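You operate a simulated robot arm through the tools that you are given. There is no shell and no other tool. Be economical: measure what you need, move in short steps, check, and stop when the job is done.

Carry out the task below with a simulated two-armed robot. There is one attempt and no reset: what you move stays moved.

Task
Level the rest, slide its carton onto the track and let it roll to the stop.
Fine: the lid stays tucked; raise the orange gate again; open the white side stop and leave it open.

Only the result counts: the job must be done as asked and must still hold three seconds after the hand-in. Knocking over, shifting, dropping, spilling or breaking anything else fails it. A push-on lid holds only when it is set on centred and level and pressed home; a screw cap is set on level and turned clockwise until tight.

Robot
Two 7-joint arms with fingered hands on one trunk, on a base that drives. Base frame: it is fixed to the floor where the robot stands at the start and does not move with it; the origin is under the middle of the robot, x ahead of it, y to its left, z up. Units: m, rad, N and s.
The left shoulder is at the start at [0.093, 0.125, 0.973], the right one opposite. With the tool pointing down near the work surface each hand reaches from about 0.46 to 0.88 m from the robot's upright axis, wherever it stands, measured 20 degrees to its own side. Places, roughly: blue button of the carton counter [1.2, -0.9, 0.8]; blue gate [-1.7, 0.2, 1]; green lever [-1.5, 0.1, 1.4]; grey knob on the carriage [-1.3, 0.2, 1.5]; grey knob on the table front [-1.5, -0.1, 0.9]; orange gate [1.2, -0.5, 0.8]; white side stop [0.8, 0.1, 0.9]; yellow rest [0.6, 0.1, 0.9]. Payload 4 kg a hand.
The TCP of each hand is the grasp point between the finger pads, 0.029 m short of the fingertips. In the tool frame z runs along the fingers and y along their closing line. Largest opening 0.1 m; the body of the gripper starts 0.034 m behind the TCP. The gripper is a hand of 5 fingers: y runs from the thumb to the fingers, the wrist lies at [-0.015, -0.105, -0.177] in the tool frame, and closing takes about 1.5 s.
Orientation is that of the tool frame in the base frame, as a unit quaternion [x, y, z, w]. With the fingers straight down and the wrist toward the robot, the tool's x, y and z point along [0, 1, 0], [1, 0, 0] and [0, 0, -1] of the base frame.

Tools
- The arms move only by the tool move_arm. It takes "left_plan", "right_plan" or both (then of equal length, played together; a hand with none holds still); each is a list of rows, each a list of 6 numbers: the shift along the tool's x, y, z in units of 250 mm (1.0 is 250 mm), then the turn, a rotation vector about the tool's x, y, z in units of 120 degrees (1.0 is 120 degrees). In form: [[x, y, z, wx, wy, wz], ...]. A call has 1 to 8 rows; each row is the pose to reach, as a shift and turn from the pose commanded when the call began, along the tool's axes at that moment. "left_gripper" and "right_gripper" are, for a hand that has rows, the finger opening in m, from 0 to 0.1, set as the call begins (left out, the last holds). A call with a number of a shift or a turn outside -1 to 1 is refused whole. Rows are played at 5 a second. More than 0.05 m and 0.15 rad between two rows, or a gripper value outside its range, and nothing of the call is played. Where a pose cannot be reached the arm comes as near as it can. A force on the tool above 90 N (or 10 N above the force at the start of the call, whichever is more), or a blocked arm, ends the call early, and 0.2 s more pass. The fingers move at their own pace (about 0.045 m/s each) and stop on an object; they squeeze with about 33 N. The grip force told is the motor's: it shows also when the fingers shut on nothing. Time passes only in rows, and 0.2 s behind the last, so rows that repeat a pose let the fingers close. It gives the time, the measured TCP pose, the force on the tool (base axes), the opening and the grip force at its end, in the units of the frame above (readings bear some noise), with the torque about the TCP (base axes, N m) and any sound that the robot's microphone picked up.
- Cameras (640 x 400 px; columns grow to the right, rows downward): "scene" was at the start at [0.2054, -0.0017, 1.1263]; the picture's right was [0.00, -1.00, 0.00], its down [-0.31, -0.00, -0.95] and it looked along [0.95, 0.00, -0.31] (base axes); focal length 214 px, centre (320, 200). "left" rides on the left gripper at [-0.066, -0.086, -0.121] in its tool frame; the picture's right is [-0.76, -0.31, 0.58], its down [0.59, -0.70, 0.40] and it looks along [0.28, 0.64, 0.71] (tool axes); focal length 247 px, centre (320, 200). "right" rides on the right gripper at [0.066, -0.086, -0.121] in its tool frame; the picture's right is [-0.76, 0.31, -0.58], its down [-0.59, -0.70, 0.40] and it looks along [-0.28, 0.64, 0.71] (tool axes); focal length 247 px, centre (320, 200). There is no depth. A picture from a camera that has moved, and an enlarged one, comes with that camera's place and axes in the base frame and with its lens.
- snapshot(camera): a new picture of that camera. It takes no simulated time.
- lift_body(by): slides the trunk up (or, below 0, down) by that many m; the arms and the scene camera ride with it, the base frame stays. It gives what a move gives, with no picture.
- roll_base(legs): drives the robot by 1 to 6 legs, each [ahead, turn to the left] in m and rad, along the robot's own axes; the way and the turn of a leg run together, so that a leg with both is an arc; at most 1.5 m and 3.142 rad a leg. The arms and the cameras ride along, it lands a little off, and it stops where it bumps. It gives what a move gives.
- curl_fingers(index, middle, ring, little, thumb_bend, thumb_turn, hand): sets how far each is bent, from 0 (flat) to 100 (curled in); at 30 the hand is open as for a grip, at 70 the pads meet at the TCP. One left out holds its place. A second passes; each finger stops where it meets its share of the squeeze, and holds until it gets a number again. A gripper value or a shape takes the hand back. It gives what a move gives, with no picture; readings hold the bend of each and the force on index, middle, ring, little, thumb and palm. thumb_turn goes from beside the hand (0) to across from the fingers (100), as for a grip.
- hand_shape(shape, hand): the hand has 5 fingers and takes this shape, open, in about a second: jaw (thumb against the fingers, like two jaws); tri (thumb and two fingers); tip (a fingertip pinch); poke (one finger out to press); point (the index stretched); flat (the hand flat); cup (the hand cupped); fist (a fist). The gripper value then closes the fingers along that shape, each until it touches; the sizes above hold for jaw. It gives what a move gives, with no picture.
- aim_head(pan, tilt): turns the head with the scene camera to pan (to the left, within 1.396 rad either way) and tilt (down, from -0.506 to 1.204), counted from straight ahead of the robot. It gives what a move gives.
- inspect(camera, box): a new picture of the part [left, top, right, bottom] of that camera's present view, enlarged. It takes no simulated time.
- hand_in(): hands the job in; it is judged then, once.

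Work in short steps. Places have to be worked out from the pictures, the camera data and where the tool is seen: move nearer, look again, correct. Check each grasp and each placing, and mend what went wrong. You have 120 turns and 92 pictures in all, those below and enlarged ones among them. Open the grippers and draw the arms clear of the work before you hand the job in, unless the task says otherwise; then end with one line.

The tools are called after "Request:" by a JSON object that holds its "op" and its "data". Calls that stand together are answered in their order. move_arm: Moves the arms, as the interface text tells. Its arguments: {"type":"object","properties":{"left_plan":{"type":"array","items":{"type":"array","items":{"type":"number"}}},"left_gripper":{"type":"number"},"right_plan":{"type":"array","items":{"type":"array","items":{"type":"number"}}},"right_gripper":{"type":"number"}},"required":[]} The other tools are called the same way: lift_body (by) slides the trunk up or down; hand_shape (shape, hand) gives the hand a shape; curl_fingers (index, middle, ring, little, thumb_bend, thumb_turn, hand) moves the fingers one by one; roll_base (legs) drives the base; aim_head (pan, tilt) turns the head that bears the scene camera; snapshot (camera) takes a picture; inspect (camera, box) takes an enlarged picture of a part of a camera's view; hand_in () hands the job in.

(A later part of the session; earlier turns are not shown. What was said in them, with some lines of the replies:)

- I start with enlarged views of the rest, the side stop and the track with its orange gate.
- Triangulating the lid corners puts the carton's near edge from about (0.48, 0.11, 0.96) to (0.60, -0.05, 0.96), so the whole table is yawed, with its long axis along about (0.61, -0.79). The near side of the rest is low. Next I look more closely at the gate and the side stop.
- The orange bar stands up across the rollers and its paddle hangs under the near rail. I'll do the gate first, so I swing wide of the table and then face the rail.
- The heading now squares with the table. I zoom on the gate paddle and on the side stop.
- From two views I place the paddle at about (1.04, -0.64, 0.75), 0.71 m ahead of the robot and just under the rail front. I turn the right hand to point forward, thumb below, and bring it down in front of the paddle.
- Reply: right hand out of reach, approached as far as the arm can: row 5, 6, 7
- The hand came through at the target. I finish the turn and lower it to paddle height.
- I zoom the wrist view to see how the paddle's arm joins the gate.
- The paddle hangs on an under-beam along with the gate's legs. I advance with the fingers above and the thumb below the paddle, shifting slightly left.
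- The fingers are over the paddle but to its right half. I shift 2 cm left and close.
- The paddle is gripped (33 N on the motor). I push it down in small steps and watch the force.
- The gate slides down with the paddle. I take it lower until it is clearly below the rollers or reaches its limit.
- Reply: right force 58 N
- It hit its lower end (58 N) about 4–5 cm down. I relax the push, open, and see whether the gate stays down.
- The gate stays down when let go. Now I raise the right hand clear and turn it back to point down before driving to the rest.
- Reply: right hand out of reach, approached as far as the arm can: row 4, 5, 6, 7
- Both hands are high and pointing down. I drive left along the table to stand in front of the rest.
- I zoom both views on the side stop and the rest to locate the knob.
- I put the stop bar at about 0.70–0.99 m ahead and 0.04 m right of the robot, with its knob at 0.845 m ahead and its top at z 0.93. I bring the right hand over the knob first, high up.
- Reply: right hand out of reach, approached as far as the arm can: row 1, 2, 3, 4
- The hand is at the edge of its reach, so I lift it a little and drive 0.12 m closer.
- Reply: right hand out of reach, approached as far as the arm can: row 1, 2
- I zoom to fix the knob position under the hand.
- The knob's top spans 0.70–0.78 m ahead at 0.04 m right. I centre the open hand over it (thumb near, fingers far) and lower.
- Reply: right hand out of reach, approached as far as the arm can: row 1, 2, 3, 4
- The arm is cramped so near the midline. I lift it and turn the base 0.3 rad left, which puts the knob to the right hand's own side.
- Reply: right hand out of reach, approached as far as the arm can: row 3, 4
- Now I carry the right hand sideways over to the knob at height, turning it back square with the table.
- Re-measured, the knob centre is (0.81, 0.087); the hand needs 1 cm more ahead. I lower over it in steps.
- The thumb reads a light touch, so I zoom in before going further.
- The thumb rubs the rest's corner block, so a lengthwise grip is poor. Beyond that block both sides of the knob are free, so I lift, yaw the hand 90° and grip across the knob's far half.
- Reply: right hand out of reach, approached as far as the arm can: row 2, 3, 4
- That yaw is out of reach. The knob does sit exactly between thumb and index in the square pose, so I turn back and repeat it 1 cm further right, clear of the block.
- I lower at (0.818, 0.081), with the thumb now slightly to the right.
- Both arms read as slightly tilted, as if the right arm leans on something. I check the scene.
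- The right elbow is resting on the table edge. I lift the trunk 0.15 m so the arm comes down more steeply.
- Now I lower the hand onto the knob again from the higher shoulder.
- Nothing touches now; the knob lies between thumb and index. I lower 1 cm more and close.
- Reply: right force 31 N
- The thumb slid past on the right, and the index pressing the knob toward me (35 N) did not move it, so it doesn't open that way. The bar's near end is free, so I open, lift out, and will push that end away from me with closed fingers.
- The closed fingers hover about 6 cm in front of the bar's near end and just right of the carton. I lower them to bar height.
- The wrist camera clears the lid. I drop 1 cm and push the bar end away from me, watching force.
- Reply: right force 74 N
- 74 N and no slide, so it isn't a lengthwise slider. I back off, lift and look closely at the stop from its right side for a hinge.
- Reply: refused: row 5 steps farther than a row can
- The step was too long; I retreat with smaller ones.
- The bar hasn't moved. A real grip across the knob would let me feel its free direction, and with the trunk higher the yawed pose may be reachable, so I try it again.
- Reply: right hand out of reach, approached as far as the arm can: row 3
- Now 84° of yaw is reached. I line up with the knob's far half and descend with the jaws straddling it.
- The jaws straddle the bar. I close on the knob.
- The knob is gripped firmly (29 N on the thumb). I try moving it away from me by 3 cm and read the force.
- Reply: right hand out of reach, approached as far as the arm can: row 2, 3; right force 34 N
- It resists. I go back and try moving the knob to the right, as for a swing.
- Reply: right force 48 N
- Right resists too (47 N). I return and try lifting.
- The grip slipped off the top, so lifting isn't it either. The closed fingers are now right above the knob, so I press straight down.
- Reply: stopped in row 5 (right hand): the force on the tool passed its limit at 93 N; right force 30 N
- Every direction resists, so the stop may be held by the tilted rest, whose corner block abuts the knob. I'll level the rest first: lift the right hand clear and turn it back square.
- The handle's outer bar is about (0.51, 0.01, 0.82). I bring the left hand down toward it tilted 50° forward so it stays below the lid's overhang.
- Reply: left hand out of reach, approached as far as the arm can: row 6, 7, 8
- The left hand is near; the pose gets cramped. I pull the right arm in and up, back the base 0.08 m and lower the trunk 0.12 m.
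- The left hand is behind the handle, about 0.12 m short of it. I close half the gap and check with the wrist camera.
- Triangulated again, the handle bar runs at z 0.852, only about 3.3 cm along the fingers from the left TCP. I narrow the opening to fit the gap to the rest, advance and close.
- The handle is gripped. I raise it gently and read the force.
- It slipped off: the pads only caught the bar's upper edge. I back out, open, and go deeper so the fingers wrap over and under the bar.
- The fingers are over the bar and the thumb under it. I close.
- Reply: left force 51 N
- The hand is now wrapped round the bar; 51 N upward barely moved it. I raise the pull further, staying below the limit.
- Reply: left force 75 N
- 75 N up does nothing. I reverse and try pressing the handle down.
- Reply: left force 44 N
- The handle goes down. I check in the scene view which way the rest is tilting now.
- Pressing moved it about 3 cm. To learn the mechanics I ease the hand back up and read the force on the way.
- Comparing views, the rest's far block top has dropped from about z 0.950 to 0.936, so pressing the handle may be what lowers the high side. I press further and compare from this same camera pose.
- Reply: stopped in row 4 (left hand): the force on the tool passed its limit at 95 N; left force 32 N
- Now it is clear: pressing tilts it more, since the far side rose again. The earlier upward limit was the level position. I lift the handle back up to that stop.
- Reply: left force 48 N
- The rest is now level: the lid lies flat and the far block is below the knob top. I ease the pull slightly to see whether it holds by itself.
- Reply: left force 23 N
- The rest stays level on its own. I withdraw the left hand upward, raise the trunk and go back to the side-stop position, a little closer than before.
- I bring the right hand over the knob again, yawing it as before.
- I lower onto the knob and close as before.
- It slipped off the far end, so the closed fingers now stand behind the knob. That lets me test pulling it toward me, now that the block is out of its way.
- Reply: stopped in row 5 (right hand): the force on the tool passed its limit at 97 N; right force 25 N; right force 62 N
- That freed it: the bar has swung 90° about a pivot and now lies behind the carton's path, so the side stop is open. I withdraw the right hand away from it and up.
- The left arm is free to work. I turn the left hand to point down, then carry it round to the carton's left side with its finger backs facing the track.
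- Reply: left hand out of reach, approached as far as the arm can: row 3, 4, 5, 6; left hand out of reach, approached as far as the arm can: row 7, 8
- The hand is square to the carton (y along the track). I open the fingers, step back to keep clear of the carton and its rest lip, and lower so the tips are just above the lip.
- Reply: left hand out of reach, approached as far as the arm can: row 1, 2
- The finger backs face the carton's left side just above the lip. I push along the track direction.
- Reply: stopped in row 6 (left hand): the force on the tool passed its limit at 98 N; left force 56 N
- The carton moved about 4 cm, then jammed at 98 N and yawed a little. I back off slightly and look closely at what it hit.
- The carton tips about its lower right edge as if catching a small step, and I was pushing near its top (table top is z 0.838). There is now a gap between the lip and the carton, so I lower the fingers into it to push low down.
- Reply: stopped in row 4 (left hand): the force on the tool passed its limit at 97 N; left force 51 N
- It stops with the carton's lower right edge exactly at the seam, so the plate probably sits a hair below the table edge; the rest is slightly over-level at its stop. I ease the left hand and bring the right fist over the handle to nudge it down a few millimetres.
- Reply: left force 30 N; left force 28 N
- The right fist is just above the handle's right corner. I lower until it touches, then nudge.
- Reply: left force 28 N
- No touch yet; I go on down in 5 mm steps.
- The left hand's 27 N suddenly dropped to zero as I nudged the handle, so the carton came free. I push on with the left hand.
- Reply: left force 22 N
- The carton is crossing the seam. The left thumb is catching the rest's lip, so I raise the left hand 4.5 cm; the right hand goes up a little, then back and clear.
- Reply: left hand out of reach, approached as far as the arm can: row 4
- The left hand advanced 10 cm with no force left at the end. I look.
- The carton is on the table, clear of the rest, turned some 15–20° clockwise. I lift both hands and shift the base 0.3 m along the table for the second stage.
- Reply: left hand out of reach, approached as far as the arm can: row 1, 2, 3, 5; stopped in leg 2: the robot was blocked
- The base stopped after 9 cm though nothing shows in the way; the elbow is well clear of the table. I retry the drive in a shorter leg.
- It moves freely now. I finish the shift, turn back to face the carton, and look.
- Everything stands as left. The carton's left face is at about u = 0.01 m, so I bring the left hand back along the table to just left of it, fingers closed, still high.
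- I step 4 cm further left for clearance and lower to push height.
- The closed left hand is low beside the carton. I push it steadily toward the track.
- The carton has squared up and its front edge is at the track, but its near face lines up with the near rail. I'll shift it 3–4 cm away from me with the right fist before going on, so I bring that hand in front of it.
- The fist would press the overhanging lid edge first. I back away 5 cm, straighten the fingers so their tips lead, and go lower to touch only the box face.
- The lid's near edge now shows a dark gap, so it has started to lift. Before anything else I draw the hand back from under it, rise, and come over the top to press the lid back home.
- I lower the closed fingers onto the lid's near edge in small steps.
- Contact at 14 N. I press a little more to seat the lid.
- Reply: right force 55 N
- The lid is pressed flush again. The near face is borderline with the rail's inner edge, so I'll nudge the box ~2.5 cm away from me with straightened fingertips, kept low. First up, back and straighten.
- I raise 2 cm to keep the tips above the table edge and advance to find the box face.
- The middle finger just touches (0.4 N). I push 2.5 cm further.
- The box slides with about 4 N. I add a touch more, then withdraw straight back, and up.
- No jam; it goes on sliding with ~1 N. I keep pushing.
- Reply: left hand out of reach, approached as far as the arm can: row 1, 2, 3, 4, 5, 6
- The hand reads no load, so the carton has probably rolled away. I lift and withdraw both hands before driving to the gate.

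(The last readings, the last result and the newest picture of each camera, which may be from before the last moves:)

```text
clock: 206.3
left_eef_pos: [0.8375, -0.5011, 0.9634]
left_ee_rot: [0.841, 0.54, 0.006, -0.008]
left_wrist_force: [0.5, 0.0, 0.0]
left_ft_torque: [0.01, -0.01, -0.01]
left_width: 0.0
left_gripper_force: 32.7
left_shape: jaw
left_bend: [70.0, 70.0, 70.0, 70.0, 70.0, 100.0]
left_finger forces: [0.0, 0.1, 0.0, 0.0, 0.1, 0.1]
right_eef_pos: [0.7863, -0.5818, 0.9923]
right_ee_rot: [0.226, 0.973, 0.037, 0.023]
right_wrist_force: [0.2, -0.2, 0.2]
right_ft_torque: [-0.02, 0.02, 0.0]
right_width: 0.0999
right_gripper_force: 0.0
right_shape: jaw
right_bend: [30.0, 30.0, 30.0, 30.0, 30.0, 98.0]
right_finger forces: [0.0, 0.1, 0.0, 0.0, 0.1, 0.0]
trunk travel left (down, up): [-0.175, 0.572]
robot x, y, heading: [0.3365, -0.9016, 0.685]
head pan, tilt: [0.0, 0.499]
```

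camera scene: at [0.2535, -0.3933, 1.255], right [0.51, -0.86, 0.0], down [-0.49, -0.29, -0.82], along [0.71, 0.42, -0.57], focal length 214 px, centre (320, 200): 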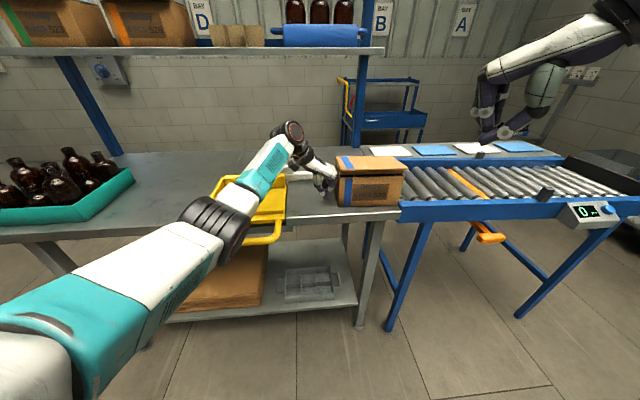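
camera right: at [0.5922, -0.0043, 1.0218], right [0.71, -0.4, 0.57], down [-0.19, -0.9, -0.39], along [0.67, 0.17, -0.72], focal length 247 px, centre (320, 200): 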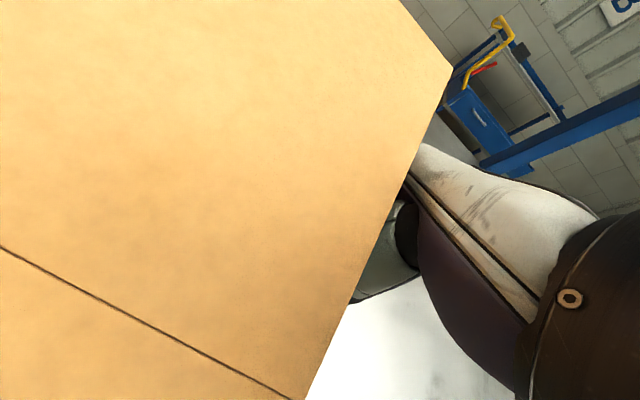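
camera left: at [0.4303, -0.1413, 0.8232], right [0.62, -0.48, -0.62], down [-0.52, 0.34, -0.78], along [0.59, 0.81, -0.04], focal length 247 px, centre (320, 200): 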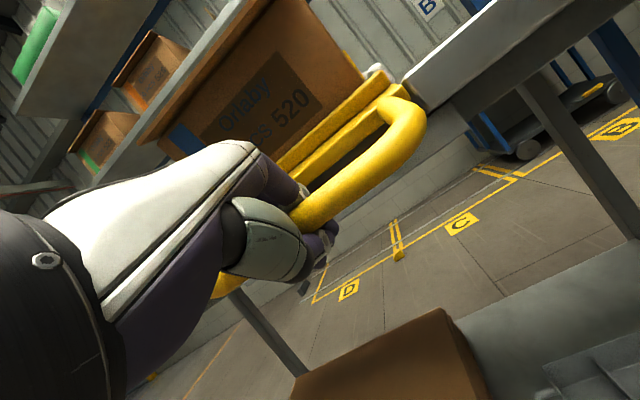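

The base is in place. I move the left hand out of the way to the left, then take one picture of the whole track.

Request:
{"op": "move_arm", "data": {"left_plan": [[0.04, -0.1, -0.08, 0, 0, 0], [0.09, -0.2, -0.16, 0, 0, 0], [0.13, -0.3, -0.24, 0, 0, 0], [0.18, -0.4, -0.32, 0, 0, 0], [0.22, -0.5, -0.4, 0, 0, 0], [0.27, -0.6, -0.48, 0, 0, 0], [0.32, -0.7, -0.56, 0, 0, 0]]}}

Request:
{"op": "snapshot", "data": {"camera": "scene"}}

```text
clock: 207.9
left_eef_pos: [0.7099, -0.3569, 1.109]
left_ee_rot: [0.842, 0.54, 0.006, -0.008]
left_wrist_force: [-0.4, 0.0, -0.3]
left_ft_torque: [0.01, -0.01, 0.0]
left_width: 0.0
left_gripper_force: 33.1
left_shape: jaw
left_bend: [70.0, 70.0, 70.0, 70.0, 70.0, 100.0]
left_finger forces: [0.0, 0.0, 0.0, 0.0, 0.1, 0.1]
right_eef_pos: [0.7859, -0.5815, 0.9933]
right_ee_rot: [0.225, 0.973, 0.038, 0.023]
right_wrist_force: [-0.4, 0.1, -0.5]
right_ft_torque: [-0.02, 0.02, 0.0]
right_width: 0.0999
right_gripper_force: 0.0
right_shape: jaw
right_bend: [30.0, 30.0, 30.0, 30.0, 30.0, 98.0]
right_finger forces: [0.0, 0.0, 0.0, 0.0, 0.0, 0.0]
trunk travel left (down, up): [-0.175, 0.572]
robot x, y, heading: [0.3322, -0.9018, 0.685]
head pan, tilt: [0.0, 0.499]
```

```text
1 pictures are left
camera scene: at [0.4921, -0.7741, 1.1093], right [0.63, -0.77, 0.0], down [-0.37, -0.3, -0.88], along [0.68, 0.56, -0.48], focal length 214 px, centre (320, 200)
```

scene: 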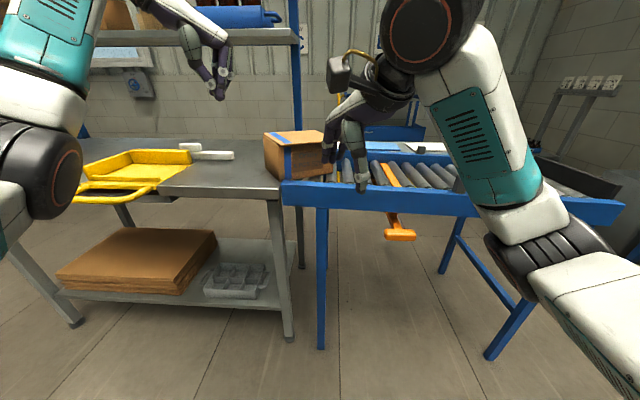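

The rest is level, the stop open, and the carton sits on the first rollers with its trailing edge still on the table, so it needs one more push. I raise the trunk and drive back to reach behind it with the left hand.

Request:
{"op": "lift_body", "data": {"by": 0.15}}

Request:
{"op": "roll_base", "data": {"legs": [[0, 1.075], [0.384, 0], [0, -1.56]]}}

```text
clock: 209.7
left_eef_pos: [0.7126, -0.3583, 1.2563]
left_ee_rot: [0.841, 0.541, 0.006, -0.008]
left_wrist_force: [-0.1, 0.6, -0.3]
left_ft_torque: [0.0, 0.03, 0.01]
left_width: 0.0001
left_gripper_force: 33.5
left_shape: jaw
left_bend: [70.0, 70.0, 70.0, 70.0, 70.0, 100.0]
left_finger forces: [0.1, 0.0, 0.0, 0.0, 0.1, 0.0]
right_eef_pos: [0.7855, -0.5807, 1.1418]
right_ee_rot: [0.226, 0.973, 0.038, 0.023]
right_wrist_force: [-0.1, 0.2, 0.4]
right_ft_torque: [0.02, 0.02, 0.04]
right_width: 0.0999
right_gripper_force: 0.1
right_shape: jaw
right_bend: [30.0, 30.0, 30.0, 30.0, 30.0, 98.0]
right_finger forces: [0.0, 0.0, 0.0, 0.0, 0.1, 0.0]
trunk travel left (down, up): [-0.325, 0.422]
robot x, y, heading: [0.3351, -0.9016, 0.685]
head pan, tilt: [0.0, 0.499]
```

```text
clock: 218.7
left_eef_pos: [0.8518, -0.2245, 1.2563]
left_ee_rot: [0.946, 0.325, 0.008, -0.006]
left_wrist_force: [-0.5, 0.7, 0.4]
left_ft_torque: [0.0, -0.02, 0.0]
left_width: 0.0
left_gripper_force: 32.2
left_shape: jaw
left_bend: [70.0, 70.0, 70.0, 70.0, 70.0, 100.0]
left_finger forces: [0.0, 0.0, 0.1, 0.0, 0.1, 0.0]
right_eef_pos: [0.8136, -0.4563, 1.1428]
right_ee_rot: [0.451, 0.891, 0.031, 0.03]
right_wrist_force: [-0.1, -0.8, -0.1]
right_ft_torque: [0.01, -0.01, 0.01]
right_width: 0.0999
right_gripper_force: 0.1
right_shape: jaw
right_bend: [30.0, 30.0, 30.0, 30.0, 30.0, 98.0]
right_finger forces: [0.1, 0.1, 0.0, 0.0, 0.0, 0.0]
trunk travel left (down, up): [-0.325, 0.422]
robot x, y, heading: [0.2612, -0.5306, 0.207]
head pan, tilt: [0.0, 0.499]
```

The left hand landed almost exactly above the spot behind the carton. I shift a little left and lower.

Request:
{"op": "move_arm", "data": {"left_plan": [[0.06, -0.1, 0.04, 0, 0, 0], [0.12, -0.12, 0.16, 0, 0, 0], [0.12, -0.12, 0.32, 0, 0, 0], [0.12, -0.12, 0.48, 0, 0, 0], [0.12, -0.12, 0.64, 0, 0, 0], [0.12, -0.12, 0.8, 0, 0, 0], [0.12, -0.12, 0.96, 0, 0, 0]]}}

Request:
{"op": "move_arm", "data": {"left_plan": [[0, 0, 0.14, 0, 0, 0], [0, 0, 0.28, 0, 0, 0], [0, 0, 0.42, 0, 0, 0], [0, 0, 0.48, 0, 0, 0]]}}

```text
clock: 220.3
left_eef_pos: [0.8591, -0.1749, 1.0161]
left_ee_rot: [0.946, 0.324, 0.007, -0.007]
left_wrist_force: [0.1, -0.2, -0.4]
left_ft_torque: [0.01, 0.02, 0.02]
left_width: 0.0001
left_gripper_force: 33.3
left_shape: jaw
left_bend: [70.0, 70.0, 70.0, 70.0, 70.0, 100.0]
left_finger forces: [0.0, 0.0, 0.1, 0.0, 0.0, 0.1]
right_eef_pos: [0.814, -0.4541, 1.1418]
right_ee_rot: [0.451, 0.891, 0.031, 0.031]
right_wrist_force: [0.2, -0.5, -0.1]
right_ft_torque: [0.04, -0.04, -0.02]
right_width: 0.0998
right_gripper_force: 0.1
right_shape: jaw
right_bend: [30.0, 30.0, 30.0, 30.0, 30.0, 98.0]
right_finger forces: [0.1, 0.0, 0.1, 0.0, 0.0, 0.0]
trunk travel left (down, up): [-0.325, 0.422]
robot x, y, heading: [0.2632, -0.5268, 0.201]
head pan, tilt: [0.0, 0.499]
```

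```text
clock: 221.3
left_eef_pos: [0.8595, -0.1731, 0.8956]
left_ee_rot: [0.946, 0.324, 0.007, -0.006]
left_wrist_force: [0.0, 0.2, -0.8]
left_ft_torque: [0.0, -0.02, 0.0]
left_width: 0.0001
left_gripper_force: 33.3
left_shape: jaw
left_bend: [70.0, 70.0, 70.0, 70.0, 70.0, 100.0]
left_finger forces: [0.0, 0.1, 0.0, 0.0, 0.0, 0.1]
right_eef_pos: [0.8131, -0.4549, 1.1433]
right_ee_rot: [0.451, 0.891, 0.031, 0.031]
right_wrist_force: [0.4, 0.3, -0.2]
right_ft_torque: [0.04, 0.0, -0.03]
right_width: 0.0998
right_gripper_force: 0.0
right_shape: jaw
right_bend: [30.0, 30.0, 30.0, 30.0, 30.0, 98.0]
right_finger forces: [0.1, 0.1, 0.0, 0.0, 0.1, 0.0]
trunk travel left (down, up): [-0.325, 0.422]
robot x, y, heading: [0.267, -0.532, 0.207]
head pan, tilt: [0.0, 0.499]
```

I push again toward the track.

Request:
{"op": "move_arm", "data": {"left_plan": [[0, 0.12, 0, 0, 0, 0], [0, 0.24, 0, 0, 0, 0], [0, 0.36, 0, 0, 0, 0], [0, 0.46, 0, 0, 0, 0], [0, 0.56, 0, 0, 0, 0]]}}

```text
clock: 222.5
left_eef_pos: [0.9445, -0.2845, 0.8956]
left_ee_rot: [0.946, 0.324, 0.007, -0.007]
left_wrist_force: [0.1, -1.5, 0.3]
left_ft_torque: [0.01, -0.02, 0.0]
left_width: 0.0003
left_gripper_force: 33.0
left_shape: jaw
left_bend: [70.0, 70.0, 70.0, 70.0, 70.0, 100.0]
left_finger forces: [0.1, 0.0, 0.0, 0.0, 0.1, 0.1]
right_eef_pos: [0.8144, -0.4559, 1.1435]
right_ee_rot: [0.452, 0.891, 0.031, 0.03]
right_wrist_force: [-0.2, 1.1, 0.8]
right_ft_torque: [0.01, -0.02, 0.01]
right_width: 0.0997
right_gripper_force: 0.0
right_shape: jaw
right_bend: [30.0, 30.0, 30.0, 30.0, 30.0, 98.0]
right_finger forces: [0.0, 0.0, 0.1, 0.0, 0.0, 0.0]
trunk travel left (down, up): [-0.325, 0.422]
robot x, y, heading: [0.2644, -0.531, 0.208]
head pan, tilt: [0.0, 0.499]
```

The hand is now 4 cm past where the carton's trailing face stood, unloaded. I follow a bit further to check for contact.

Request:
{"op": "move_arm", "data": {"left_plan": [[0, 0.1, 0, 0, 0, 0], [0, 0.2, 0, 0, 0, 0], [0, 0.28, 0, 0, 0, 0]]}}

```text
clock: 223.3
left_eef_pos: [0.986, -0.3416, 0.895]
left_ee_rot: [0.946, 0.323, 0.009, -0.007]
left_wrist_force: [0.2, 0.4, 0.5]
left_ft_torque: [0.02, -0.05, 0.01]
left_width: 0.0
left_gripper_force: 32.6
left_shape: jaw
left_bend: [70.0, 70.0, 70.0, 70.0, 70.0, 100.0]
left_finger forces: [0.0, 0.0, 0.0, 0.0, 0.0, 0.0]
left hand out of reach, approached as far as the arm can: row 3
right_eef_pos: [0.8131, -0.4562, 1.1423]
right_ee_rot: [0.451, 0.891, 0.032, 0.031]
right_wrist_force: [-0.3, 0.0, 0.1]
right_ft_torque: [0.0, -0.02, 0.02]
right_width: 0.0995
right_gripper_force: 0.0
right_shape: jaw
right_bend: [30.0, 30.0, 30.0, 30.0, 30.0, 98.0]
right_finger forces: [0.1, 0.0, 0.1, 0.0, 0.1, 0.0]
trunk travel left (down, up): [-0.325, 0.422]
robot x, y, heading: [0.2652, -0.5308, 0.204]
head pan, tilt: [0.0, 0.499]
```

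Nothing there, so the carton has rolled on. I lift and withdraw the left hand, then drive back to the gate.

Request:
{"op": "move_arm", "data": {"left_plan": [[0, -0.05, -0.12, 0, 0, 0], [0, -0.05, -0.28, 0, 0, 0], [0, -0.05, -0.44, 0, 0, 0], [0, -0.05, -0.6, 0, 0, 0], [0, -0.08, -0.76, 0, 0, 0], [-0.14, -0.1, -0.84, 0, 0, 0], [-0.3, -0.16, -0.84, 0, 0, 0], [-0.46, -0.22, -0.84, 0, 0, 0]]}}

Request:
{"op": "roll_base", "data": {"legs": [[0, -1.55], [0.37, 0], [0, 2.0]]}}

Request:
{"op": "lift_body", "data": {"by": -0.15}}

```text
clock: 225.1
left_eef_pos: [0.8573, -0.3704, 1.1018]
left_ee_rot: [0.946, 0.324, 0.007, -0.006]
left_wrist_force: [-0.2, -0.1, -0.9]
left_ft_torque: [0.02, -0.04, -0.03]
left_width: 0.0
left_gripper_force: 33.3
left_shape: jaw
left_bend: [70.0, 70.0, 70.0, 70.0, 70.0, 100.0]
left_finger forces: [0.1, 0.0, 0.0, 0.0, 0.0, 0.0]
right_eef_pos: [0.8128, -0.4556, 1.143]
right_ee_rot: [0.451, 0.892, 0.032, 0.031]
right_wrist_force: [-0.7, -0.1, 0.0]
right_ft_torque: [0.01, 0.0, 0.0]
right_width: 0.0999
right_gripper_force: 0.1
right_shape: jaw
right_bend: [30.0, 30.0, 30.0, 30.0, 30.0, 98.0]
right_finger forces: [0.0, 0.0, 0.0, 0.0, 0.0, 0.1]
trunk travel left (down, up): [-0.325, 0.422]
robot x, y, heading: [0.2672, -0.5247, 0.204]
head pan, tilt: [0.0, 0.499]
```

```text
clock: 236.3
left_eef_pos: [0.8071, -0.4958, 1.1019]
left_ee_rot: [0.852, 0.523, 0.006, -0.008]
left_wrist_force: [-0.3, -0.3, -0.2]
left_ft_torque: [-0.02, 0.01, -0.01]
left_width: 0.0
left_gripper_force: 33.3
left_shape: jaw
left_bend: [70.0, 70.0, 70.0, 70.0, 70.0, 100.0]
left_finger forces: [0.0, 0.1, 0.2, 0.1, 0.0, 0.1]
right_eef_pos: [0.802, -0.5915, 1.1412]
right_ee_rot: [0.245, 0.968, 0.037, 0.023]
right_wrist_force: [-0.2, -0.1, -0.2]
right_ft_torque: [0.0, 0.0, 0.0]
right_width: 0.0998
right_gripper_force: 0.1
right_shape: jaw
right_bend: [30.0, 30.0, 30.0, 30.0, 30.0, 98.0]
right_finger forces: [0.0, 0.0, 0.1, 0.0, 0.0, 0.1]
trunk travel left (down, up): [-0.325, 0.422]
robot x, y, heading: [0.3423, -0.8944, 0.645]
head pan, tilt: [0.0, 0.499]
```

```text
clock: 238.1
left_eef_pos: [0.8067, -0.4969, 0.9516]
left_ee_rot: [0.853, 0.522, 0.007, -0.009]
left_wrist_force: [0.1, 0.4, 0.4]
left_ft_torque: [0.0, -0.01, 0.0]
left_width: 0.0
left_gripper_force: 33.5
left_shape: jaw
left_bend: [70.0, 70.0, 70.0, 70.0, 70.0, 100.0]
left_finger forces: [0.1, 0.0, 0.0, 0.2, 0.0, 0.0]
right_eef_pos: [0.8023, -0.5925, 0.9937]
right_ee_rot: [0.246, 0.968, 0.038, 0.024]
right_wrist_force: [0.1, 0.2, -0.1]
right_ft_torque: [-0.03, 0.0, 0.0]
right_width: 0.0998
right_gripper_force: 0.0
right_shape: jaw
right_bend: [30.0, 30.0, 30.0, 30.0, 30.0, 98.0]
right_finger forces: [0.0, 0.0, 0.1, 0.1, 0.1, 0.0]
trunk travel left (down, up): [-0.175, 0.572]
robot x, y, heading: [0.3446, -0.8914, 0.648]
head pan, tilt: [0.0, 0.499]
```

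The base is back at the gate. I clear the left hand to the left, and square the right hand up.

Request:
{"op": "move_arm", "data": {"left_plan": [[0.04, -0.1, -0.08, 0, 0, 0], [0.09, -0.2, -0.16, 0, 0, 0], [0.13, -0.3, -0.24, 0, 0, 0], [0.18, -0.4, -0.32, 0, 0, 0], [0.22, -0.5, -0.4, 0, 0, 0], [0.27, -0.6, -0.48, 0, 0, 0]], "right_plan": [[-0.07, -0.07, 0, 0, 0, 0.035], [-0.14, -0.15, 0, 0, 0, 0.07], [-0.21, -0.22, 0, 0, 0, 0.105], [-0.28, -0.3, 0, 0, 0, 0.14], [-0.35, -0.38, 0, 0, 0, 0.175], [-0.415, -0.447, 0, 0, 0, 0.2]]}}

```text
clock: 239.5
left_eef_pos: [0.7034, -0.3702, 1.0761]
left_ee_rot: [0.853, 0.521, 0.006, -0.008]
left_wrist_force: [0.4, -0.3, 0.4]
left_ft_torque: [-0.01, -0.03, 0.04]
left_width: 0.0
left_gripper_force: 33.3
left_shape: jaw
left_bend: [70.0, 70.0, 70.0, 70.0, 70.0, 100.0]
left_finger forces: [0.0, 0.0, 0.0, 0.1, 0.0, 0.0]
right_eef_pos: [0.8407, -0.7393, 0.9871]
right_ee_rot: [0.442, 0.896, 0.042, 0.015]
right_wrist_force: [0.1, -0.1, -0.1]
right_ft_torque: [0.01, -0.03, 0.01]
right_width: 0.1
right_gripper_force: 0.1
right_shape: jaw
right_bend: [30.0, 30.0, 30.0, 30.0, 30.0, 98.0]
right_finger forces: [0.1, 0.0, 0.0, 0.0, 0.0, 0.1]
trunk travel left (down, up): [-0.175, 0.572]
robot x, y, heading: [0.3367, -0.892, 0.649]
head pan, tilt: [0.0, 0.499]
```

Now I turn the right hand forward and bring it down in front of the lowered paddle.

Request:
{"op": "move_arm", "data": {"right_plan": [[0, 0.03, 0.09, -0.07, 0, 0], [0, 0.06, 0.18, -0.14, 0, 0], [0, 0.1, 0.27, -0.21, 0, 0], [0, 0.14, 0.36, -0.28, 0, 0], [0, 0.18, 0.45, -0.35, 0, 0], [0, 0.22, 0.54, -0.42, 0, 0], [0, 0.26, 0.63, -0.49, 0, 0], [0, 0.3, 0.7, -0.56, 0, 0]]}}

```text
clock: 241.3
left_eef_pos: [0.7046, -0.3707, 1.0749]
left_ee_rot: [0.853, 0.522, 0.007, -0.007]
left_wrist_force: [-0.7, 0.1, 0.8]
left_ft_torque: [0.0, 0.0, 0.0]
left_width: 0.0
left_gripper_force: 33.0
left_shape: jaw
left_bend: [70.0, 70.0, 70.0, 70.0, 70.0, 100.0]
left_finger forces: [0.1, 0.0, 0.0, 0.0, 0.1, 0.1]
right_eef_pos: [0.9097, -0.6847, 0.8186]
right_ee_rot: [0.36, 0.724, 0.53, 0.256]
right_wrist_force: [0.1, 0.9, 0.2]
right_ft_torque: [0.01, -0.02, 0.02]
right_width: 0.1002
right_gripper_force: 0.2
right_shape: jaw
right_bend: [30.0, 30.0, 30.0, 30.0, 30.0, 98.0]
right_finger forces: [0.0, 0.0, 0.1, 0.1, 0.1, 0.1]
right hand out of reach, approached as far as the arm can: row 3, 4, 5
trunk travel left (down, up): [-0.175, 0.572]
robot x, y, heading: [0.3402, -0.8928, 0.645]
head pan, tilt: [0.0, 0.499]
```

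I finish the tilt and drop to the lowered paddle's height, then use the last picture to check the carton and the approach.

Request:
{"op": "move_arm", "data": {"right_plan": [[-0.01, -0.11, 0.035, -0.05, 0, 0], [-0.02, -0.22, 0.07, -0.1, 0, 0], [-0.03, -0.33, 0.105, -0.149, 0, 0], [-0.03, -0.426, 0.138, -0.149, 0, 0]]}}

Request:
{"op": "snapshot", "data": {"camera": "scene"}}

```text
clock: 242.3
left_eef_pos: [0.704, -0.3707, 1.074]
left_ee_rot: [0.852, 0.523, 0.006, -0.008]
left_wrist_force: [-0.5, -0.2, 0.9]
left_ft_torque: [0.0, -0.01, -0.01]
left_width: 0.0
left_gripper_force: 33.1
left_shape: jaw
left_bend: [70.0, 70.0, 70.0, 70.0, 70.0, 100.0]
left_finger forces: [0.0, 0.0, 0.1, 0.1, 0.0, 0.0]
right_eef_pos: [0.9151, -0.6891, 0.7074]
right_ee_rot: [0.315, 0.632, 0.637, 0.309]
right_wrist_force: [-0.3, -0.8, 0.3]
right_ft_torque: [-0.04, -0.01, 0.01]
right_width: 0.1003
right_gripper_force: 0.1
right_shape: jaw
right_bend: [30.0, 30.0, 30.0, 30.0, 30.0, 98.0]
right_finger forces: [0.2, 0.0, 0.0, 0.1, 0.0, 0.1]
trunk travel left (down, up): [-0.175, 0.572]
robot x, y, heading: [0.337, -0.8914, 0.643]
head pan, tilt: [0.0, 0.499]
```

```text
0 pictures are left
camera scene: at [0.501, -0.771, 1.1091], right [0.6, -0.8, 0.0], down [-0.38, -0.29, -0.88], along [0.7, 0.53, -0.48], focal length 214 px, centre (320, 200)
```

scene: 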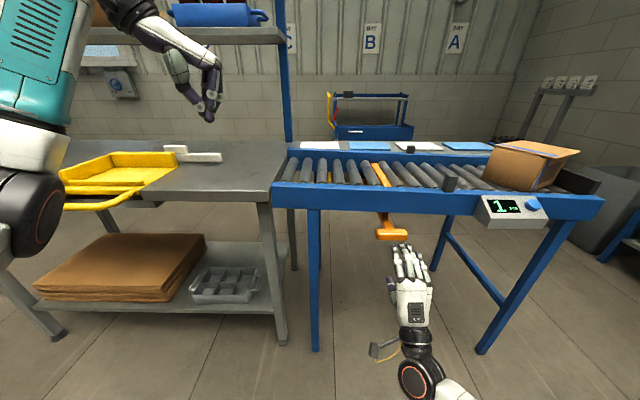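

The carton is against the end stop and the counter reads 1. The hand stands just as it did after releasing the paddle, so I advance, close, and lift the gate.

Request:
{"op": "move_arm", "data": {"right_plan": [[0, 0, 0.16, 0, 0, 0], [0, 0, 0.32, 0, 0, 0], [0, 0, 0.48, 0, 0, 0]]}}

Request:
{"op": "move_arm", "data": {"right_plan": [[0, 0, 0, 0, 0, 0], [0, 0, 0, 0, 0, 0], [0, 0, 0, 0, 0, 0], [0, 0, 0, 0, 0, 0], [0, 0, 0, 0, 0, 0], [0, 0, 0, 0, 0, 0], [0, 0, 0, 0, 0, 0], [0, 0, 0, 0, 0, 0]], "right_gripper": 0}}

Request:
{"op": "move_arm", "data": {"right_plan": [[0, 0.04, 0, 0, 0, 0], [0, 0.08, 0, 0, 0, 0], [0, 0.12, 0, 0, 0, 0], [0, 0.16, 0, 0, 0, 0], [0, 0.2, 0, 0, 0, 0]]}}

```text
clock: 243.1
left_eef_pos: [0.7035, -0.3715, 1.0746]
left_ee_rot: [0.852, 0.523, 0.006, -0.008]
left_wrist_force: [-0.6, -0.4, 0.4]
left_ft_torque: [0.03, -0.01, -0.03]
left_width: 0.0
left_gripper_force: 33.3
left_shape: jaw
left_bend: [70.0, 70.0, 70.0, 70.0, 70.0, 100.0]
left_finger forces: [0.0, 0.0, 0.0, 0.1, 0.0, 0.1]
right_eef_pos: [1.0079, -0.6154, 0.7062]
right_ee_rot: [0.316, 0.632, 0.636, 0.309]
right_wrist_force: [0.1, 0.2, 0.0]
right_ft_torque: [-0.02, 0.03, 0.01]
right_width: 0.0997
right_gripper_force: 0.1
right_shape: jaw
right_bend: [30.0, 30.0, 30.0, 30.0, 30.0, 98.0]
right_finger forces: [0.0, 0.0, 0.0, 0.1, 0.0, 0.1]
trunk travel left (down, up): [-0.175, 0.572]
robot x, y, heading: [0.3413, -0.8911, 0.643]
head pan, tilt: [0.0, 0.499]
```

```text
clock: 244.9
left_eef_pos: [0.704, -0.369, 1.0748]
left_ee_rot: [0.853, 0.522, 0.006, -0.009]
left_wrist_force: [0.1, 0.7, -0.1]
left_ft_torque: [0.0, -0.05, 0.0]
left_width: 0.0
left_gripper_force: 33.4
left_shape: jaw
left_bend: [70.0, 70.0, 70.0, 70.0, 70.0, 100.0]
left_finger forces: [0.0, 0.0, 0.1, 0.0, 0.0, 0.0]
right_eef_pos: [1.008, -0.6154, 0.7066]
right_ee_rot: [0.316, 0.632, 0.637, 0.31]
right_wrist_force: [3.3, 1.9, 3.0]
right_ft_torque: [-0.19, -0.14, 0.02]
right_width: 0.0234
right_gripper_force: 33.3
right_shape: jaw
right_bend: [49.0, 50.0, 74.0, 53.0, 72.0, 100.0]
right_finger forces: [16.0, 8.5, 3.8, 2.7, 28.3, 0.0]
trunk travel left (down, up): [-0.175, 0.572]
robot x, y, heading: [0.3389, -0.8928, 0.645]
head pan, tilt: [0.0, 0.499]
```

```text
clock: 246.1
left_eef_pos: [0.7039, -0.3703, 1.0742]
left_ee_rot: [0.852, 0.523, 0.007, -0.008]
left_wrist_force: [0.2, -0.4, 1.1]
left_ft_torque: [0.01, -0.02, 0.03]
left_width: 0.0
left_gripper_force: 32.2
left_shape: jaw
left_bend: [70.0, 70.0, 70.0, 70.0, 70.0, 100.0]
left_finger forces: [0.0, 0.0, 0.0, 0.1, 0.0, 0.0]
right_eef_pos: [1.0091, -0.6152, 0.7529]
right_ee_rot: [0.315, 0.636, 0.634, 0.308]
right_wrist_force: [-16.9, -6.7, -14.5]
right_ft_torque: [-0.45, 0.21, 0.05]
right_width: 0.0242
right_gripper_force: 33.3
right_shape: jaw
right_bend: [51.0, 53.0, 75.0, 55.0, 54.0, 100.0]
right_finger forces: [14.0, 6.5, 3.5, 2.1, 40.1, 0.0]
trunk travel left (down, up): [-0.175, 0.572]
robot x, y, heading: [0.3377, -0.8941, 0.641]
head pan, tilt: [0.0, 0.499]
```

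Up 4.7 cm with the grip intact. I raise to the upper stop.

Request:
{"op": "move_arm", "data": {"right_plan": [[0, 0.02, 0, 0, 0, 0], [0, 0.04, 0, 0, 0, 0], [0, 0.055, 0, 0, 0, 0]]}}

```text
clock: 246.9
left_eef_pos: [0.7059, -0.3704, 1.073]
left_ee_rot: [0.853, 0.522, 0.005, -0.007]
left_wrist_force: [-0.4, 0.7, 1.4]
left_ft_torque: [0.0, -0.01, -0.01]
left_width: 0.0
left_gripper_force: 33.1
left_shape: jaw
left_bend: [70.0, 70.0, 70.0, 70.0, 70.0, 100.0]
left_finger forces: [0.1, 0.0, 0.0, 0.1, 0.0, 0.0]
right_eef_pos: [1.0091, -0.6151, 0.7611]
right_ee_rot: [0.316, 0.639, 0.631, 0.306]
right_wrist_force: [-19.4, -10.6, -36.3]
right_ft_torque: [-0.72, 1.06, 0.01]
right_width: 0.0264
right_gripper_force: 33.1
right_shape: jaw
right_bend: [76.0, 57.0, 74.0, 56.0, 53.0, 100.0]
right_finger forces: [8.6, 1.7, 0.4, 0.0, 46.5, 0.0]
trunk travel left (down, up): [-0.175, 0.572]
robot x, y, heading: [0.3375, -0.8897, 0.643]
head pan, tilt: [0.0, 0.499]
```

It is at its upper stop (36 N). I relax, open and withdraw.

Request:
{"op": "move_arm", "data": {"right_plan": [[0, -0.03, 0, 0, 0, 0], [0, -0.04, 0, 0, 0, 0]]}}

Request:
{"op": "move_arm", "data": {"right_plan": [[0, 0, 0, 0, 0, 0], [0, 0, 0, 0, 0, 0], [0, 0, 0, 0, 0, 0], [0, 0, 0, 0, 0, 0], [0, 0, 0, 0, 0, 0], [0, 0, 0, 0, 0, 0], [0, 0, 0, 0, 0, 0], [0, 0, 0, 0, 0, 0]], "right_gripper": 0.1}}

Request:
{"op": "move_arm", "data": {"right_plan": [[0, 0, -0.14, 0, 0, 0], [0, 0, -0.28, 0, 0, 0], [0, 0, -0.42, 0, 0, 0], [0, 0, -0.54, 0, 0, 0]]}}

```text
clock: 247.5
left_eef_pos: [0.7035, -0.371, 1.0764]
left_ee_rot: [0.853, 0.522, 0.007, -0.009]
left_wrist_force: [-0.3, -0.9, -0.3]
left_ft_torque: [0.02, 0.01, 0.05]
left_width: 0.0
left_gripper_force: 32.9
left_shape: jaw
left_bend: [70.0, 70.0, 70.0, 70.0, 70.0, 100.0]
left_finger forces: [0.0, 0.0, 0.0, 0.1, 0.0, 0.0]
right_eef_pos: [1.0091, -0.6145, 0.758]
right_ee_rot: [0.316, 0.634, 0.635, 0.308]
right_wrist_force: [-19.4, -10.6, -21.4]
right_ft_torque: [-0.56, 0.71, 0.06]
right_width: 0.0274
right_gripper_force: 32.8
right_shape: jaw
right_bend: [76.0, 56.0, 74.0, 56.0, 49.0, 100.0]
right_finger forces: [12.3, 3.8, 1.9, 0.1, 39.5, 0.0]
trunk travel left (down, up): [-0.175, 0.572]
robot x, y, heading: [0.3373, -0.8935, 0.642]
head pan, tilt: [0.0, 0.499]
```

```text
clock: 249.3
left_eef_pos: [0.7042, -0.3709, 1.0754]
left_ee_rot: [0.853, 0.522, 0.007, -0.007]
left_wrist_force: [0.2, 0.5, -0.7]
left_ft_torque: [0.0, -0.01, -0.01]
left_width: 0.0
left_gripper_force: 32.7
left_shape: jaw
left_bend: [70.0, 70.0, 70.0, 70.0, 70.0, 100.0]
left_finger forces: [0.1, 0.1, 0.0, 0.0, 0.1, 0.0]
right_eef_pos: [1.0113, -0.6145, 0.761]
right_ee_rot: [0.315, 0.632, 0.637, 0.309]
right_wrist_force: [-0.1, 0.6, 0.1]
right_ft_torque: [-0.01, 0.0, -0.03]
right_width: 0.0998
right_gripper_force: 0.1
right_shape: jaw
right_bend: [30.0, 30.0, 30.0, 30.0, 30.0, 98.0]
right_finger forces: [0.1, 0.0, 0.1, 0.1, 0.0, 0.1]
trunk travel left (down, up): [-0.175, 0.572]
robot x, y, heading: [0.3407, -0.8911, 0.644]
head pan, tilt: [0.0, 0.499]
```

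```text
clock: 250.3
left_eef_pos: [0.7037, -0.3695, 1.0739]
left_ee_rot: [0.852, 0.523, 0.006, -0.008]
left_wrist_force: [-0.4, 0.2, 0.2]
left_ft_torque: [-0.01, -0.01, 0.0]
left_width: 0.0
left_gripper_force: 32.6
left_shape: jaw
left_bend: [70.0, 70.0, 70.0, 70.0, 70.0, 100.0]
left_finger forces: [0.0, 0.0, 0.0, 0.0, 0.0, 0.0]
right_eef_pos: [0.9022, -0.6984, 0.7602]
right_ee_rot: [0.315, 0.632, 0.636, 0.31]
right_wrist_force: [-0.3, 0.7, 0.3]
right_ft_torque: [0.03, -0.03, 0.0]
right_width: 0.0998
right_gripper_force: 0.0
right_shape: jaw
right_bend: [30.0, 30.0, 30.0, 30.0, 30.0, 98.0]
right_finger forces: [0.0, 0.1, 0.0, 0.1, 0.0, 0.1]
trunk travel left (down, up): [-0.175, 0.572]
robot x, y, heading: [0.3343, -0.8888, 0.646]
head pan, tilt: [0.0, 0.499]
```

The gate stays up without the hand. From the last view the far lip of the rest sits at the level-state height, the stop is open and the carton rests at the end. I open the left hand and back the robot away.

Request:
{"op": "move_arm", "data": {"left_plan": [[0, 0, 0, 0, 0, 0], [0, 0, 0, 0, 0, 0], [0, 0, 0, 0, 0, 0], [0, 0, 0, 0, 0, 0], [0, 0, 0, 0, 0, 0], [0, 0, 0, 0, 0, 0], [0, 0, 0, 0, 0, 0], [0, 0, 0, 0, 0, 0]], "left_gripper": 0.1}}

Request:
{"op": "roll_base", "data": {"legs": [[-0.25, 0]]}}

```text
clock: 252.1
left_eef_pos: [0.7043, -0.3706, 1.0743]
left_ee_rot: [0.852, 0.523, 0.007, -0.008]
left_wrist_force: [-0.3, 0.0, 0.0]
left_ft_torque: [-0.01, -0.03, 0.01]
left_width: 0.0998
left_gripper_force: 0.1
left_shape: jaw
left_bend: [30.0, 30.0, 30.0, 30.0, 30.0, 98.0]
left_finger forces: [0.0, 0.0, 0.0, 0.1, 0.0, 0.0]
right_eef_pos: [0.9041, -0.6978, 0.762]
right_ee_rot: [0.316, 0.632, 0.637, 0.309]
right_wrist_force: [0.3, -0.2, 1.0]
right_ft_torque: [-0.04, -0.01, -0.03]
right_width: 0.0998
right_gripper_force: 0.0
right_shape: jaw
right_bend: [30.0, 30.0, 30.0, 30.0, 30.0, 98.0]
right_finger forces: [0.0, 0.0, 0.0, 0.0, 0.1, 0.0]
trunk travel left (down, up): [-0.175, 0.572]
robot x, y, heading: [0.3359, -0.8925, 0.643]
head pan, tilt: [0.0, 0.499]
```

```text
clock: 253.9
left_eef_pos: [0.5022, -0.5189, 1.0744]
left_ee_rot: [0.851, 0.525, 0.007, -0.009]
left_wrist_force: [0.5, 1.4, -0.5]
left_ft_torque: [0.02, 0.05, -0.03]
left_width: 0.1
left_gripper_force: 0.0
left_shape: jaw
left_bend: [30.0, 30.0, 30.0, 30.0, 30.0, 98.0]
left_finger forces: [0.1, 0.1, 0.1, 0.0, 0.1, 0.0]
right_eef_pos: [0.7022, -0.8459, 0.7603]
right_ee_rot: [0.313, 0.633, 0.637, 0.308]
right_wrist_force: [-0.6, 0.6, 0.2]
right_ft_torque: [0.01, 0.03, -0.01]
right_width: 0.0998
right_gripper_force: 0.0
right_shape: jaw
right_bend: [30.0, 30.0, 30.0, 30.0, 30.0, 98.0]
right_finger forces: [0.1, 0.1, 0.0, 0.0, 0.0, 0.1]
trunk travel left (down, up): [-0.175, 0.572]
robot x, y, heading: [0.1406, -1.0435, 0.65]
head pan, tilt: [0.0, 0.499]
```

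Both grippers are open and the arms are clear of the work, so I hand in.

Request:
{"op": "hand_in", "data": {}}

```text
The job is handed in.
```

I handed the job in with the carton rolled to the end stop (counter at 1), the rest level, the white side stop left open and the orange gate raised. The near edge of the lid lifted partway through and I pressed it flush again. No pictures were left to check the lid or the gate at the end: the lid was last seen closed before the roll, and the gate I judged raised by feel at its upper stop.
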